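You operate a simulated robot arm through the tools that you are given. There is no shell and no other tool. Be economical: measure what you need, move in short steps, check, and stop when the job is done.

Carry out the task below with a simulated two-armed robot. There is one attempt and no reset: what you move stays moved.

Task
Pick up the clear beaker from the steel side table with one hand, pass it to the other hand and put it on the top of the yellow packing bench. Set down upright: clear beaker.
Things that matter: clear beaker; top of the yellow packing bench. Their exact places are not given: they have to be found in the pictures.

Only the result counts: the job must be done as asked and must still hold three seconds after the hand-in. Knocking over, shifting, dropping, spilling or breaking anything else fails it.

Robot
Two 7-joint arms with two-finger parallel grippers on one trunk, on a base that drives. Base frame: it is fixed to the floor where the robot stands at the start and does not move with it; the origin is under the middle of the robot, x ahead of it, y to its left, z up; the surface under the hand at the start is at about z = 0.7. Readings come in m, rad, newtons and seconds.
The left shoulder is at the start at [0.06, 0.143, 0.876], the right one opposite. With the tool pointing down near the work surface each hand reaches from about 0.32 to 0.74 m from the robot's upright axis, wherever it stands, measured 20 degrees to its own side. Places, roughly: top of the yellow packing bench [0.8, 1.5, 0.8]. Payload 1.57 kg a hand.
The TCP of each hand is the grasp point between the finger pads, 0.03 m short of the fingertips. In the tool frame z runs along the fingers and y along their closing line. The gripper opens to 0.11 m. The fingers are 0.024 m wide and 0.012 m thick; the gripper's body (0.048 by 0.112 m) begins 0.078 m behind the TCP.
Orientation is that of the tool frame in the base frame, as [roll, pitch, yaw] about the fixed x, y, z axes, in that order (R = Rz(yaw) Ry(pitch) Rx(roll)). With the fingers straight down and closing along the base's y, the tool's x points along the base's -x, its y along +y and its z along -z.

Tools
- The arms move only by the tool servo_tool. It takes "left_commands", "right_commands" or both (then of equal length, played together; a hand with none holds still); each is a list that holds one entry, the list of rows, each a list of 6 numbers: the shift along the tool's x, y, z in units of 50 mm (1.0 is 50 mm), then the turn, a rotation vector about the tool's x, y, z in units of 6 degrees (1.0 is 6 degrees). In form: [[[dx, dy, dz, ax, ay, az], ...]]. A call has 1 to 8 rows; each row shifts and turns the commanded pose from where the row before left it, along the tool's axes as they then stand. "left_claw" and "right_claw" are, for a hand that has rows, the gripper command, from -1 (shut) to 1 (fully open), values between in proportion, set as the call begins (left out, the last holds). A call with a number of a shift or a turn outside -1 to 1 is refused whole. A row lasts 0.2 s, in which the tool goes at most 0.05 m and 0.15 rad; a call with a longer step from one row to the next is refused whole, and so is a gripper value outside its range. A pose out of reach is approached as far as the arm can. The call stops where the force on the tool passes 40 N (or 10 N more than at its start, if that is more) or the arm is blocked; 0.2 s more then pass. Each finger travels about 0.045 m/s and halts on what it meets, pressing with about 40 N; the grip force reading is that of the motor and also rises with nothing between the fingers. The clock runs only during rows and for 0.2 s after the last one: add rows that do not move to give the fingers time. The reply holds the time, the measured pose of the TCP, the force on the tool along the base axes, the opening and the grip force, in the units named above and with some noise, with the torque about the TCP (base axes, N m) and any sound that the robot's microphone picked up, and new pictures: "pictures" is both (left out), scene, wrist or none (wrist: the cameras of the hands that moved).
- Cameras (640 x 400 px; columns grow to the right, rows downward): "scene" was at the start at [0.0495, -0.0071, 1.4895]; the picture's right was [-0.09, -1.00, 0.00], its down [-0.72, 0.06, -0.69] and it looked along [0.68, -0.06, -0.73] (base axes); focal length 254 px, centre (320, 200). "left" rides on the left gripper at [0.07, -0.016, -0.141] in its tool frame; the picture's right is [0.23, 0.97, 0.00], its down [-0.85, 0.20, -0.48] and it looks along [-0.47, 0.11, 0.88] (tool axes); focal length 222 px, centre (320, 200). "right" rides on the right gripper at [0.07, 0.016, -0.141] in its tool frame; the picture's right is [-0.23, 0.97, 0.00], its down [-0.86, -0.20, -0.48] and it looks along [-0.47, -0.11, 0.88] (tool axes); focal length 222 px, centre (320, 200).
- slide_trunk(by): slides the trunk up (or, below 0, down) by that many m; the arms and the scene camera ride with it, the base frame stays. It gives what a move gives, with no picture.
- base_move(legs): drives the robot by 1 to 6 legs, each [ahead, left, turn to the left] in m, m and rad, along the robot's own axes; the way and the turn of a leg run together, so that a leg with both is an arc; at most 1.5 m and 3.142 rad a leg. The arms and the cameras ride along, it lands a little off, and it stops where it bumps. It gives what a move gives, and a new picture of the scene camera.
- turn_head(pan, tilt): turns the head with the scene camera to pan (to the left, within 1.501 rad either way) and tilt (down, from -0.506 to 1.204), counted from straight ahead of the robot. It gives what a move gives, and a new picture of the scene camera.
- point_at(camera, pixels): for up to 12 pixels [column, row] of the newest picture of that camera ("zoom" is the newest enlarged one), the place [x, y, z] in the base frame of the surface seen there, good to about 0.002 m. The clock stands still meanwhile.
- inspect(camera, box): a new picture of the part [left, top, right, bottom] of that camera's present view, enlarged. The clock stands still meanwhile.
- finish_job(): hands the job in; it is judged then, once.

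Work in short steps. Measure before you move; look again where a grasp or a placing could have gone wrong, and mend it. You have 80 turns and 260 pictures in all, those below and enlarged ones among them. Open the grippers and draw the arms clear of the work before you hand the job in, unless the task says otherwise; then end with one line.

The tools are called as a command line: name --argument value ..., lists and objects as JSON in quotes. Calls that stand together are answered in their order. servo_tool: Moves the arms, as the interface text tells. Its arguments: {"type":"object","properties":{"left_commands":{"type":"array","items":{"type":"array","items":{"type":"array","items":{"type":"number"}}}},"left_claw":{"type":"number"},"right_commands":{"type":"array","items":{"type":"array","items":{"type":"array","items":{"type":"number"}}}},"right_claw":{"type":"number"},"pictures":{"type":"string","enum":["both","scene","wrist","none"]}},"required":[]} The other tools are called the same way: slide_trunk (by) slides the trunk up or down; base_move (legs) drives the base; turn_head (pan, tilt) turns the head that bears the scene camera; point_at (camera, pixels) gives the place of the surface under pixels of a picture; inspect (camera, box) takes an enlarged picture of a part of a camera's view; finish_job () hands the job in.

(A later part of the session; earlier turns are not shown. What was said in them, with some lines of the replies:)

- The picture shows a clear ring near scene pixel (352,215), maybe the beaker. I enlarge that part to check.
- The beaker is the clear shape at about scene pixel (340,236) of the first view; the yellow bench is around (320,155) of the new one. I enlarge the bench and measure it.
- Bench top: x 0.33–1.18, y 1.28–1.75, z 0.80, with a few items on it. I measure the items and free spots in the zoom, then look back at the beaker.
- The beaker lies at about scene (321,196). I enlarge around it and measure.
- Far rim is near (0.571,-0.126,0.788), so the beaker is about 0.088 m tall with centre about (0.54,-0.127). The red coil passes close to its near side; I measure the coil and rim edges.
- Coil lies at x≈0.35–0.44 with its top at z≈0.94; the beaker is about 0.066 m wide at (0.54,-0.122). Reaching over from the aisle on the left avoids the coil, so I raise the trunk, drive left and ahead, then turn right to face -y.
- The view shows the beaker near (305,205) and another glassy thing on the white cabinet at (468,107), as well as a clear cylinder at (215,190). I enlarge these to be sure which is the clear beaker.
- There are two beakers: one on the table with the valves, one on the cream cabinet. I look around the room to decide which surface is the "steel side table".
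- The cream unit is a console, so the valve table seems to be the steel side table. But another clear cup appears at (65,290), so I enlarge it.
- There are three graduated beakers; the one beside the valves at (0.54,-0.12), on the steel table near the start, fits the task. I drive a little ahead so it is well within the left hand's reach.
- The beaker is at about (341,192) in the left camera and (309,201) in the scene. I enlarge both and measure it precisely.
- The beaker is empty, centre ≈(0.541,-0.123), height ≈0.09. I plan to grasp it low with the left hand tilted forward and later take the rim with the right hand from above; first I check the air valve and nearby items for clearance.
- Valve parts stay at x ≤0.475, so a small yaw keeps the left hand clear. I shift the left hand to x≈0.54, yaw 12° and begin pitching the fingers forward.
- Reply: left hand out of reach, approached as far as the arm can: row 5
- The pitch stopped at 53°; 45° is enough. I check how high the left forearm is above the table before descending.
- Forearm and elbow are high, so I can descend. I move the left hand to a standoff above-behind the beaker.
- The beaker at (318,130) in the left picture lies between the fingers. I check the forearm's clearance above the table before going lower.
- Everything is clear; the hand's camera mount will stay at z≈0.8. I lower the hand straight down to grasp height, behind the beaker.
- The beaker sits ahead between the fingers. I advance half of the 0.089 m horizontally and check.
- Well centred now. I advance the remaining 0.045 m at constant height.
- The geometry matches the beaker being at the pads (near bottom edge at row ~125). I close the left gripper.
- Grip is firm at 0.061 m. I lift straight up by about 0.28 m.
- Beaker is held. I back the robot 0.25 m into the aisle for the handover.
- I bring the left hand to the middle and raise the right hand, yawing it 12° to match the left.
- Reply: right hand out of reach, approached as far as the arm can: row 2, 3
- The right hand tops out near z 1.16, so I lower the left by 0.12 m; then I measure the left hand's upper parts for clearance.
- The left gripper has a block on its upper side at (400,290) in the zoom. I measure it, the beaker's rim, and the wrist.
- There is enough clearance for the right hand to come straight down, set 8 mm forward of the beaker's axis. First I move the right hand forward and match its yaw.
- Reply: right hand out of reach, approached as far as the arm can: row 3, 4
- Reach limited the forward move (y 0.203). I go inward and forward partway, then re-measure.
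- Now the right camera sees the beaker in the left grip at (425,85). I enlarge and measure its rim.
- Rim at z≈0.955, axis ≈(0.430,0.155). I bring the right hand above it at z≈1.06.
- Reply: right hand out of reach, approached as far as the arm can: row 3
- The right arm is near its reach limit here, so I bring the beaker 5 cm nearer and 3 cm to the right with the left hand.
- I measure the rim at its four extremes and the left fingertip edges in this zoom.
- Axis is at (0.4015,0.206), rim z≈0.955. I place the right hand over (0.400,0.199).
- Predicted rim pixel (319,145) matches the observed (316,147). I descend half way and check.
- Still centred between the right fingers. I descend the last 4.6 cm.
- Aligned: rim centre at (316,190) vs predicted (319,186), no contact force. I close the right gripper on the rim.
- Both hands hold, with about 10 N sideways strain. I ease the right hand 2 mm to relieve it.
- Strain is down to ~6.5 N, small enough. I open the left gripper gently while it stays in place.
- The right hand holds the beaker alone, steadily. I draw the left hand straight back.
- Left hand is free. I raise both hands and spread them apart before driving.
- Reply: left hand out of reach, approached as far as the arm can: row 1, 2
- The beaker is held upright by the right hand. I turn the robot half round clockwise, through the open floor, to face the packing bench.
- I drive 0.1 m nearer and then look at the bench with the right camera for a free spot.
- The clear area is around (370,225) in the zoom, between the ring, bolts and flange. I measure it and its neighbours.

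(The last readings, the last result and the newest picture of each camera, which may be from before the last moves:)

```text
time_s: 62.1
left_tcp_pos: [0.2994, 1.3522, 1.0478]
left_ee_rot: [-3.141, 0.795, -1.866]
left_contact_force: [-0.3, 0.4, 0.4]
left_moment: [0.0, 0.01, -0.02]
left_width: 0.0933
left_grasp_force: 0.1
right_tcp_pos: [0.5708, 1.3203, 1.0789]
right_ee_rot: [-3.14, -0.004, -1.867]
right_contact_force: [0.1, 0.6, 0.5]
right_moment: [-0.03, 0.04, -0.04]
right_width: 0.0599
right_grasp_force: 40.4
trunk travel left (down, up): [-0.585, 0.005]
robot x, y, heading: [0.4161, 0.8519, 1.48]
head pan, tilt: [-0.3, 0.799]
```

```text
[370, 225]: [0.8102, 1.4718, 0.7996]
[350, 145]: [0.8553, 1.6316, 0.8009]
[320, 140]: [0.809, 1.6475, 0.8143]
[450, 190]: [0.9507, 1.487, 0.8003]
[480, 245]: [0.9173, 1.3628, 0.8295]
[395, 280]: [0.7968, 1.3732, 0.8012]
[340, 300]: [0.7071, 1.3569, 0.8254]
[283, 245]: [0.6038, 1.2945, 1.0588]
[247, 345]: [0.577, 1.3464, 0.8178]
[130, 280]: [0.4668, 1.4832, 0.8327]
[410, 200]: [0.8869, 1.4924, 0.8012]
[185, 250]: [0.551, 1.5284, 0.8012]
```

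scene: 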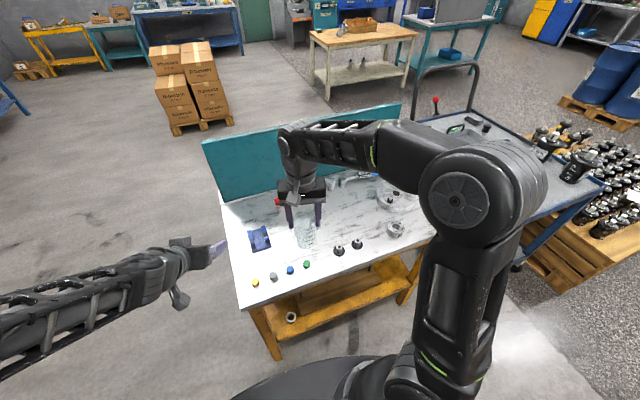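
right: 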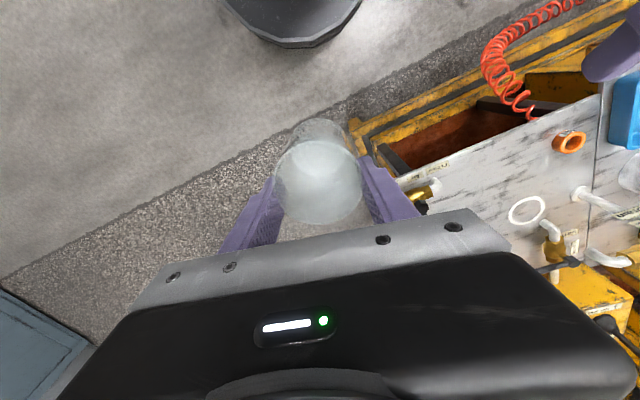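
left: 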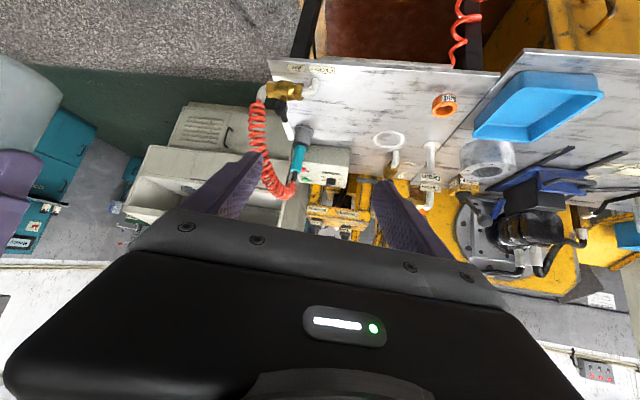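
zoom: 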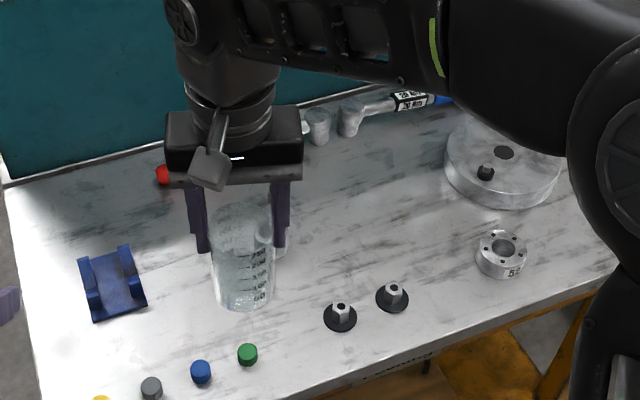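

Target spot (0.80,1.46) is well clear of all items. I shift the robot 0.18 m to its right to bring it well within reach.

base_move --legs '[[0.0, -0.18, 0]]'

```text
time_s: 63.6
left_tcp_pos: [0.4814, 1.3345, 1.048]
left_ee_rot: [3.14, 0.796, -1.863]
left_contact_force: [0.4, 0.3, 0.2]
left_moment: [0.0, 0.06, 0.0]
left_width: 0.0934
left_grasp_force: 0.1
right_tcp_pos: [0.7523, 1.3027, 1.079]
right_ee_rot: [-3.141, -0.002, -1.863]
right_contact_force: [0.4, -0.4, -1.3]
right_moment: [0.02, 0.02, -0.03]
right_width: 0.0598
right_grasp_force: 40.2
trunk travel left (down, up): [-0.585, 0.005]
robot x, y, heading: [0.6026, 0.8362, 1.487]
head pan, tilt: [-0.3, 0.799]
```

scene: 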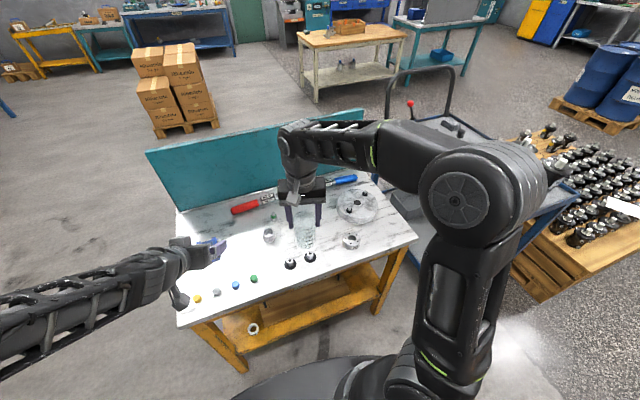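

I move the right hand forward over the target while lowering it 0.1 m (beaker bottom stays ≈0.88, above all items).

servo_tool --right_commands '[[[-0.4, 0, 0.6, 0, 0, 0], [-0.6, 0, 0.6, 0, 0, 0], [-0.8, 0, 0.4, 0, 0, 0], [-0.8, 0, 0.4, 0, 0, 0], [-0.8, 0, 0, 0, 0, 0], [0, 0, 0, 0, 0, 0]]]' --pictures "both"

inspect --camera "scene" --box '[220, 140, 412, 260]'

```text
time_s: 65.0
left_tcp_pos: [0.4794, 1.3347, 1.0483]
left_ee_rot: [-3.141, 0.796, -1.862]
left_contact_force: [-0.5, 0.0, -0.1]
left_moment: [0.03, 0.02, 0.01]
left_width: 0.0937
left_grasp_force: 0.2
right_tcp_pos: [0.8015, 1.4659, 0.9787]
right_ee_rot: [-3.14, -0.002, -1.864]
right_contact_force: [-0.3, 0.0, -1.1]
right_moment: [-0.02, -0.03, 0.03]
right_width: 0.06
right_grasp_force: 39.8
trunk travel left (down, up): [-0.585, 0.005]
robot x, y, heading: [0.6012, 0.8356, 1.489]
head pan, tilt: [-0.3, 0.799]
```

scene: 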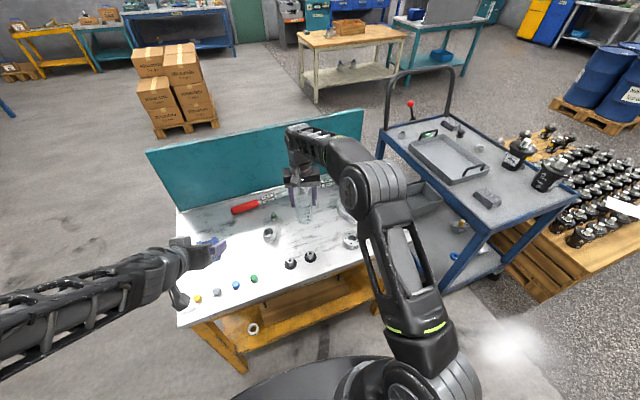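
right: 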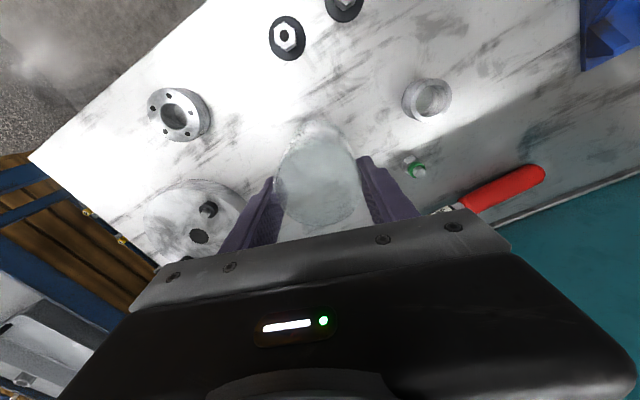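

```text
3.33 times, centred on (316, 200) of scene
```

zoom: 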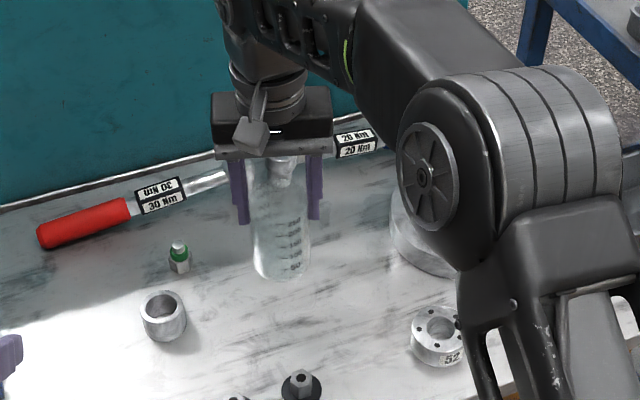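

The beaker is over the target and clear. I lower 7.5 cm, leaving about 1 cm, and check the elbow's height as well.

point_at --camera "scene" --pixels '[[348, 190], [365, 215], [345, 205], [380, 175], [390, 290], [360, 240]]'

servo_tool --right_commands '[[[0, 0, 0.5, 0, 0, 0], [0, 0, 0.5, 0, 0, 0], [0, 0, 0.5, 0, 0, 0], [0, 0, 0, 0, 0, 0]]]' --pictures "both"

inspect --camera "scene" --box '[240, 160, 368, 240]'

```text
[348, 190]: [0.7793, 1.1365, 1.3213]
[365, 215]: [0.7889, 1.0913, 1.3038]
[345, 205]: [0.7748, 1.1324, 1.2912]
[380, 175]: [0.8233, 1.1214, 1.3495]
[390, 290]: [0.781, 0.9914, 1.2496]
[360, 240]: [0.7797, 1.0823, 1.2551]
```

```text
time_s: 66.0
left_tcp_pos: [0.4804, 1.3341, 1.0498]
left_ee_rot: [3.141, 0.797, -1.862]
left_contact_force: [0.2, 0.0, -0.5]
left_moment: [-0.04, -0.01, 0.02]
left_width: 0.0937
left_grasp_force: 0.1
right_tcp_pos: [0.801, 1.4645, 0.9045]
right_ee_rot: [-3.139, 0.0, -1.864]
right_contact_force: [-0.4, 0.0, -0.9]
right_moment: [0.01, 0.01, 0.03]
right_width: 0.0597
right_grasp_force: 40.1
trunk travel left (down, up): [-0.585, 0.005]
robot x, y, heading: [0.6033, 0.8394, 1.489]
head pan, tilt: [-0.3, 0.799]
```

scene: 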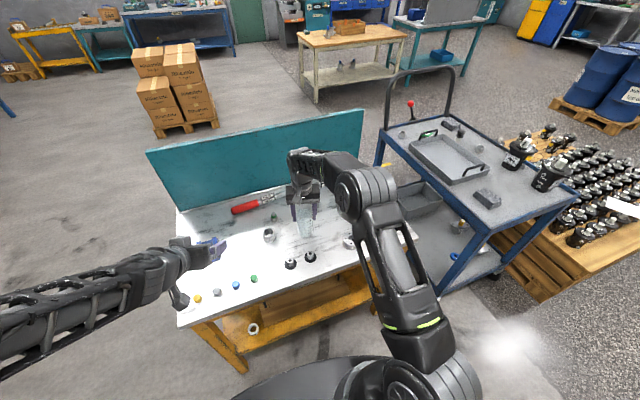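
right: 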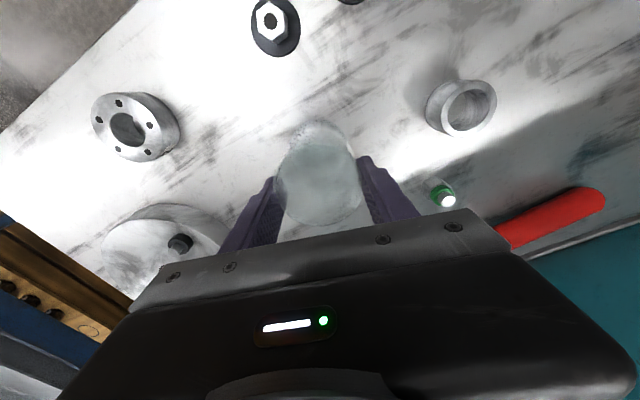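

```text
5.00 times, centred on (304, 200) of scene
```

zoom: 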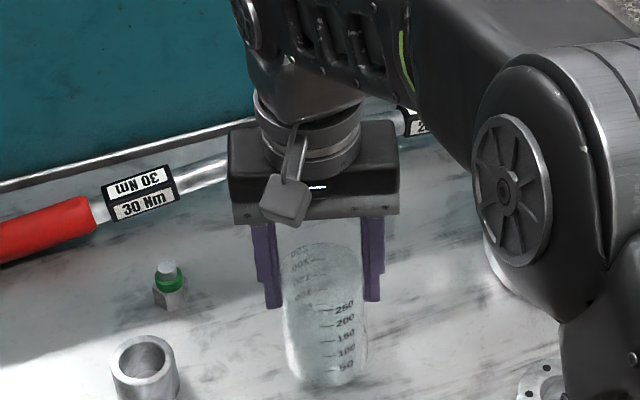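

About 1 cm remains. I lower gently in 2 mm steps, watching the force.

servo_tool --right_commands '[[[0, 0, 0.05, 0, 0, 0], [0, 0, 0.05, 0, 0, 0], [0, 0, 0.05, 0, 0, 0], [0, 0, 0.05, 0, 0, 0], [0, 0, 0, 0, 0, 0]]]' --pictures "none"

```text
time_s: 67.2
left_tcp_pos: [0.4804, 1.3344, 1.0486]
left_ee_rot: [3.141, 0.796, -1.861]
left_contact_force: [-1.1, -1.1, 0.0]
left_moment: [-0.01, 0.0, -0.01]
left_width: 0.0933
left_grasp_force: 0.0
right_tcp_pos: [0.8, 1.4649, 0.8926]
right_ee_rot: [-3.139, -0.003, -1.865]
right_contact_force: [0.0, -0.7, 1.6]
right_moment: [-0.06, 0.06, 0.03]
right_width: 0.0597
right_grasp_force: 39.9
trunk travel left (down, up): [-0.585, 0.005]
robot x, y, heading: [0.6007, 0.8333, 1.49]
head pan, tilt: [-0.3, 0.799]
```

Force just begins to change (1.6 N at z 0.8926). I take a few more 1 mm steps.

servo_tool --right_commands '[[[0, 0, 0.025, 0, 0, 0], [0, 0, 0, 0, 0, 0]]]' --pictures "wrist"

inspect --camera "scene" --box '[272, 195, 336, 245]'

```text
time_s: 67.8
left_tcp_pos: [0.4806, 1.3344, 1.0474]
left_ee_rot: [-3.141, 0.797, -1.861]
left_contact_force: [0.8, -0.4, -0.1]
left_moment: [-0.01, 0.02, 0.01]
left_width: 0.0934
left_grasp_force: 0.1
right_tcp_pos: [0.8008, 1.4643, 0.8934]
right_ee_rot: [-3.141, -0.002, -1.865]
right_contact_force: [0.0, -2.0, 6.5]
right_moment: [-0.23, 0.15, 0.03]
right_width: 0.0599
right_grasp_force: 39.9
trunk travel left (down, up): [-0.585, 0.005]
robot x, y, heading: [0.5969, 0.8333, 1.488]
head pan, tilt: [-0.3, 0.799]
```

right: 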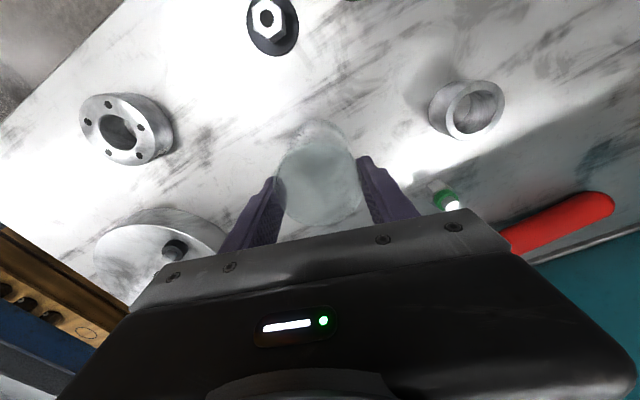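

```text
8.00 times, centred on (304, 220) of scene
```

zoom: 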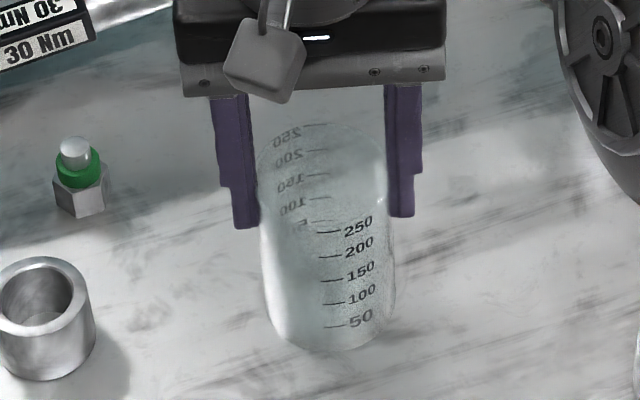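

The beaker stands on the bench (6.5 N upward). I open the right gripper in place.

servo_tool --right_commands '[[[0, 0, 0, 0, 0, 0], [0, 0, 0, 0, 0, 0], [0, 0, 0, 0, 0, 0], [0, 0, 0, 0, 0, 0], [0, 0, 0, 0, 0, 0]]]' --right_claw 0.8 --pictures "wrist"

inspect --camera "scene" --box '[272, 195, 336, 245]'

```text
time_s: 69.0
left_tcp_pos: [0.4809, 1.3344, 1.0482]
left_ee_rot: [3.141, 0.795, -1.862]
left_contact_force: [0.5, 0.6, -0.2]
left_moment: [0.0, 0.0, 0.03]
left_width: 0.0934
left_grasp_force: 0.0
right_tcp_pos: [0.8004, 1.4643, 0.8922]
right_ee_rot: [-3.14, -0.001, -1.864]
right_contact_force: [-0.2, 0.3, -1.0]
right_moment: [-0.03, -0.01, 0.02]
right_width: 0.099
right_grasp_force: 0.0
trunk travel left (down, up): [-0.585, 0.005]
robot x, y, heading: [0.5998, 0.8366, 1.489]
head pan, tilt: [-0.3, 0.799]
```

right: 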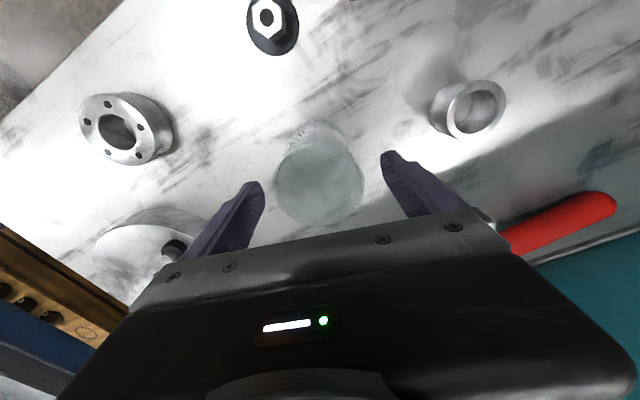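

```text
8.00 times, centred on (304, 220) of scene
```

zoom: 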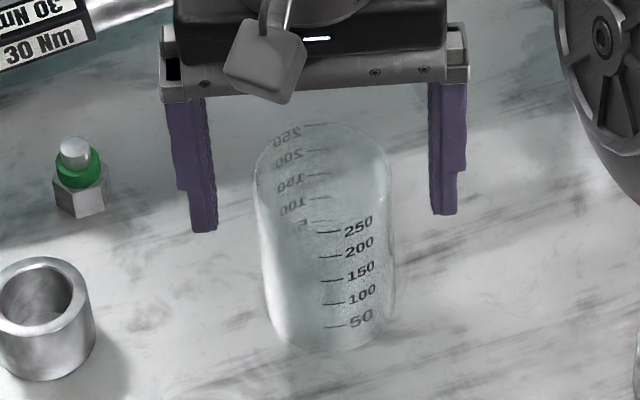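

The beaker stands freely, upright, and the fingers are clear. I raise the right hand straight up, then draw it back.

servo_tool --right_commands '[[[0, 0, -0.4, 0, 0, 0], [0, 0, -0.8, 0, 0, 0], [0, 0, -0.8, 0, 0, 0], [0.4, 0, -0.6, 0, 0, 0], [0.8, 0, 0, 0, 0, 0], [0.8, 0, 0, 0, 0, 0], [0.8, 0, 0, 0, 0, 0], [0, 0, 0, 0, 0, 0]]]' --right_claw 1 --pictures "scene"

base_move --legs '[[-0.2, 0, 0]]'

inspect --camera "scene" --box '[180, 120, 440, 280]'

```text
time_s: 70.8
left_tcp_pos: [0.4793, 1.3346, 1.0484]
left_ee_rot: [-3.139, 0.797, -1.863]
left_contact_force: [-0.3, 0.5, -0.1]
left_moment: [-0.03, 0.01, -0.02]
left_width: 0.0933
left_grasp_force: 0.0
right_tcp_pos: [0.7601, 1.3317, 1.0237]
right_ee_rot: [-3.139, -0.002, -1.865]
right_contact_force: [-0.6, 1.0, -0.1]
right_moment: [-0.02, -0.01, 0.01]
right_width: 0.1099
right_grasp_force: 0.0
trunk travel left (down, up): [-0.585, 0.005]
robot x, y, heading: [0.5993, 0.8362, 1.487]
head pan, tilt: [-0.3, 0.799]
```

scene: 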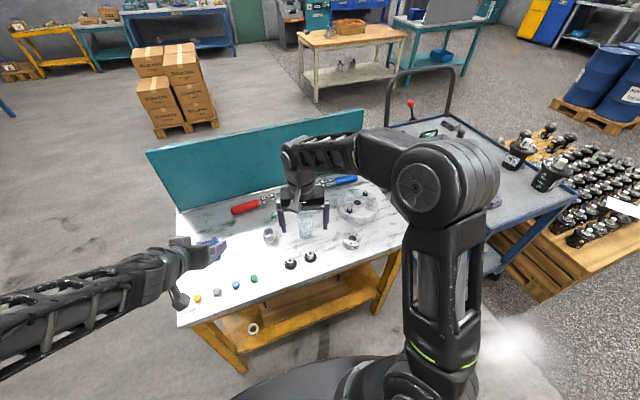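

```text
time_s: 72.4
left_tcp_pos: [0.4638, 1.1241, 1.0492]
left_ee_rot: [3.141, 0.796, -1.866]
left_contact_force: [-0.1, -1.0, 0.0]
left_moment: [-0.01, 0.01, 0.03]
left_width: 0.0936
left_grasp_force: 0.0
right_tcp_pos: [0.7434, 1.1211, 1.0251]
right_ee_rot: [-3.14, -0.003, -1.865]
right_contact_force: [-0.4, 1.0, 0.6]
right_moment: [0.02, -0.02, -0.03]
right_width: 0.1097
right_grasp_force: 0.0
trunk travel left (down, up): [-0.585, 0.005]
robot x, y, heading: [0.5883, 0.6278, 1.488]
head pan, tilt: [-0.3, 0.799]
```

scene: 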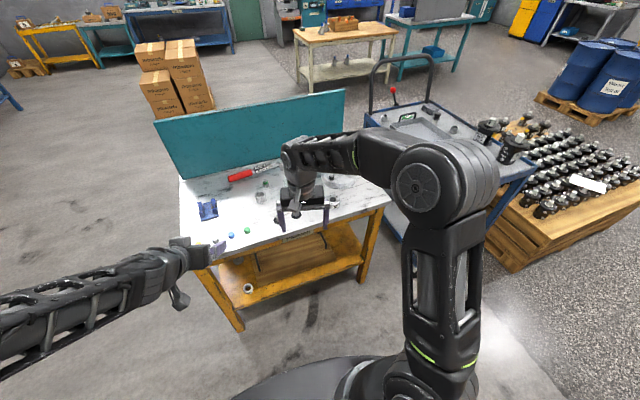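

```text
2.46 times, centred on (310, 200) of scene
```

zoom: 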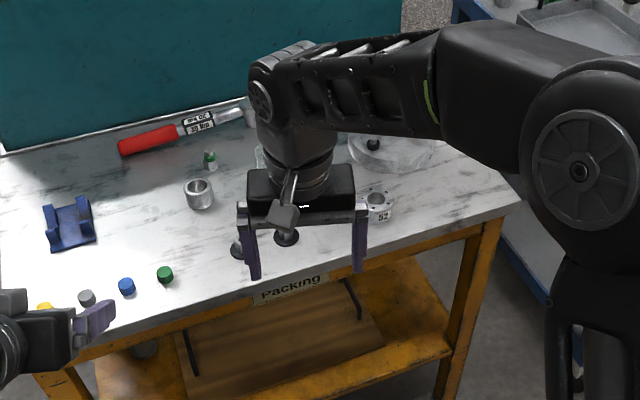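

The right wrist hides the beaker, so I swing the right hand aside (and open the left fully) to confirm it stands.

servo_tool --right_commands '[[[0, -0.8, 0, 0, 0, 0], [0, -0.8, 0, 0, 0, 0], [0, -0.8, 0, 0, 0, 0], [0, 0, 0, 0, 0, 0]]]' --left_commands '[[[0, 0, 0, 0, 0, 0], [0, 0, 0, 0, 0, 0], [0, 0, 0, 0, 0, 0], [0, 0, 0, 0, 0, 0]]]' --left_claw 1 --pictures "scene"

inspect --camera "scene" --box '[180, 120, 440, 280]'

```text
time_s: 73.4
left_tcp_pos: [0.4631, 1.1253, 1.0471]
left_ee_rot: [-3.14, 0.795, -1.865]
left_contact_force: [0.4, 0.3, 0.3]
left_moment: [-0.02, 0.0, 0.0]
left_width: 0.1101
left_grasp_force: 0.1
right_tcp_pos: [0.8595, 1.0877, 1.0277]
right_ee_rot: [-3.14, -0.002, -1.864]
right_contact_force: [0.2, 0.2, -0.4]
right_moment: [-0.01, 0.0, -0.01]
right_width: 0.1101
right_grasp_force: 0.0
trunk travel left (down, up): [-0.585, 0.005]
robot x, y, heading: [0.5815, 0.6263, 1.488]
head pan, tilt: [-0.3, 0.799]
```

scene: 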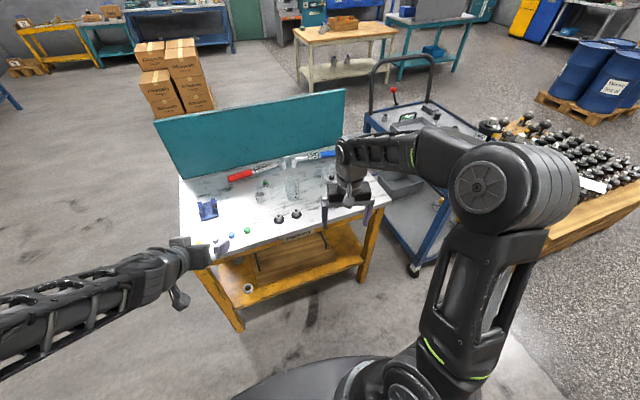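

```text
2.46 times, centred on (310, 200) of scene
```

zoom: 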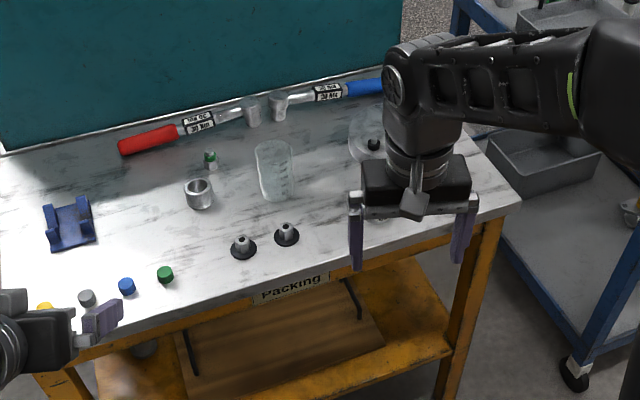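

The beaker stands upright on the packing bench at zoom pixel (273,170), nothing else has moved, and both hands are open and clear. I hand the job in.

finish_job

```text
The job is handed in.
```

I picked up the clear beaker with the left hand, passed it to the right hand and set it upright on the yellow packing bench. Nothing else looked disturbed in the last pictures. There were three similar beakers; I took the one by the valves, judging that to be the steel side table.
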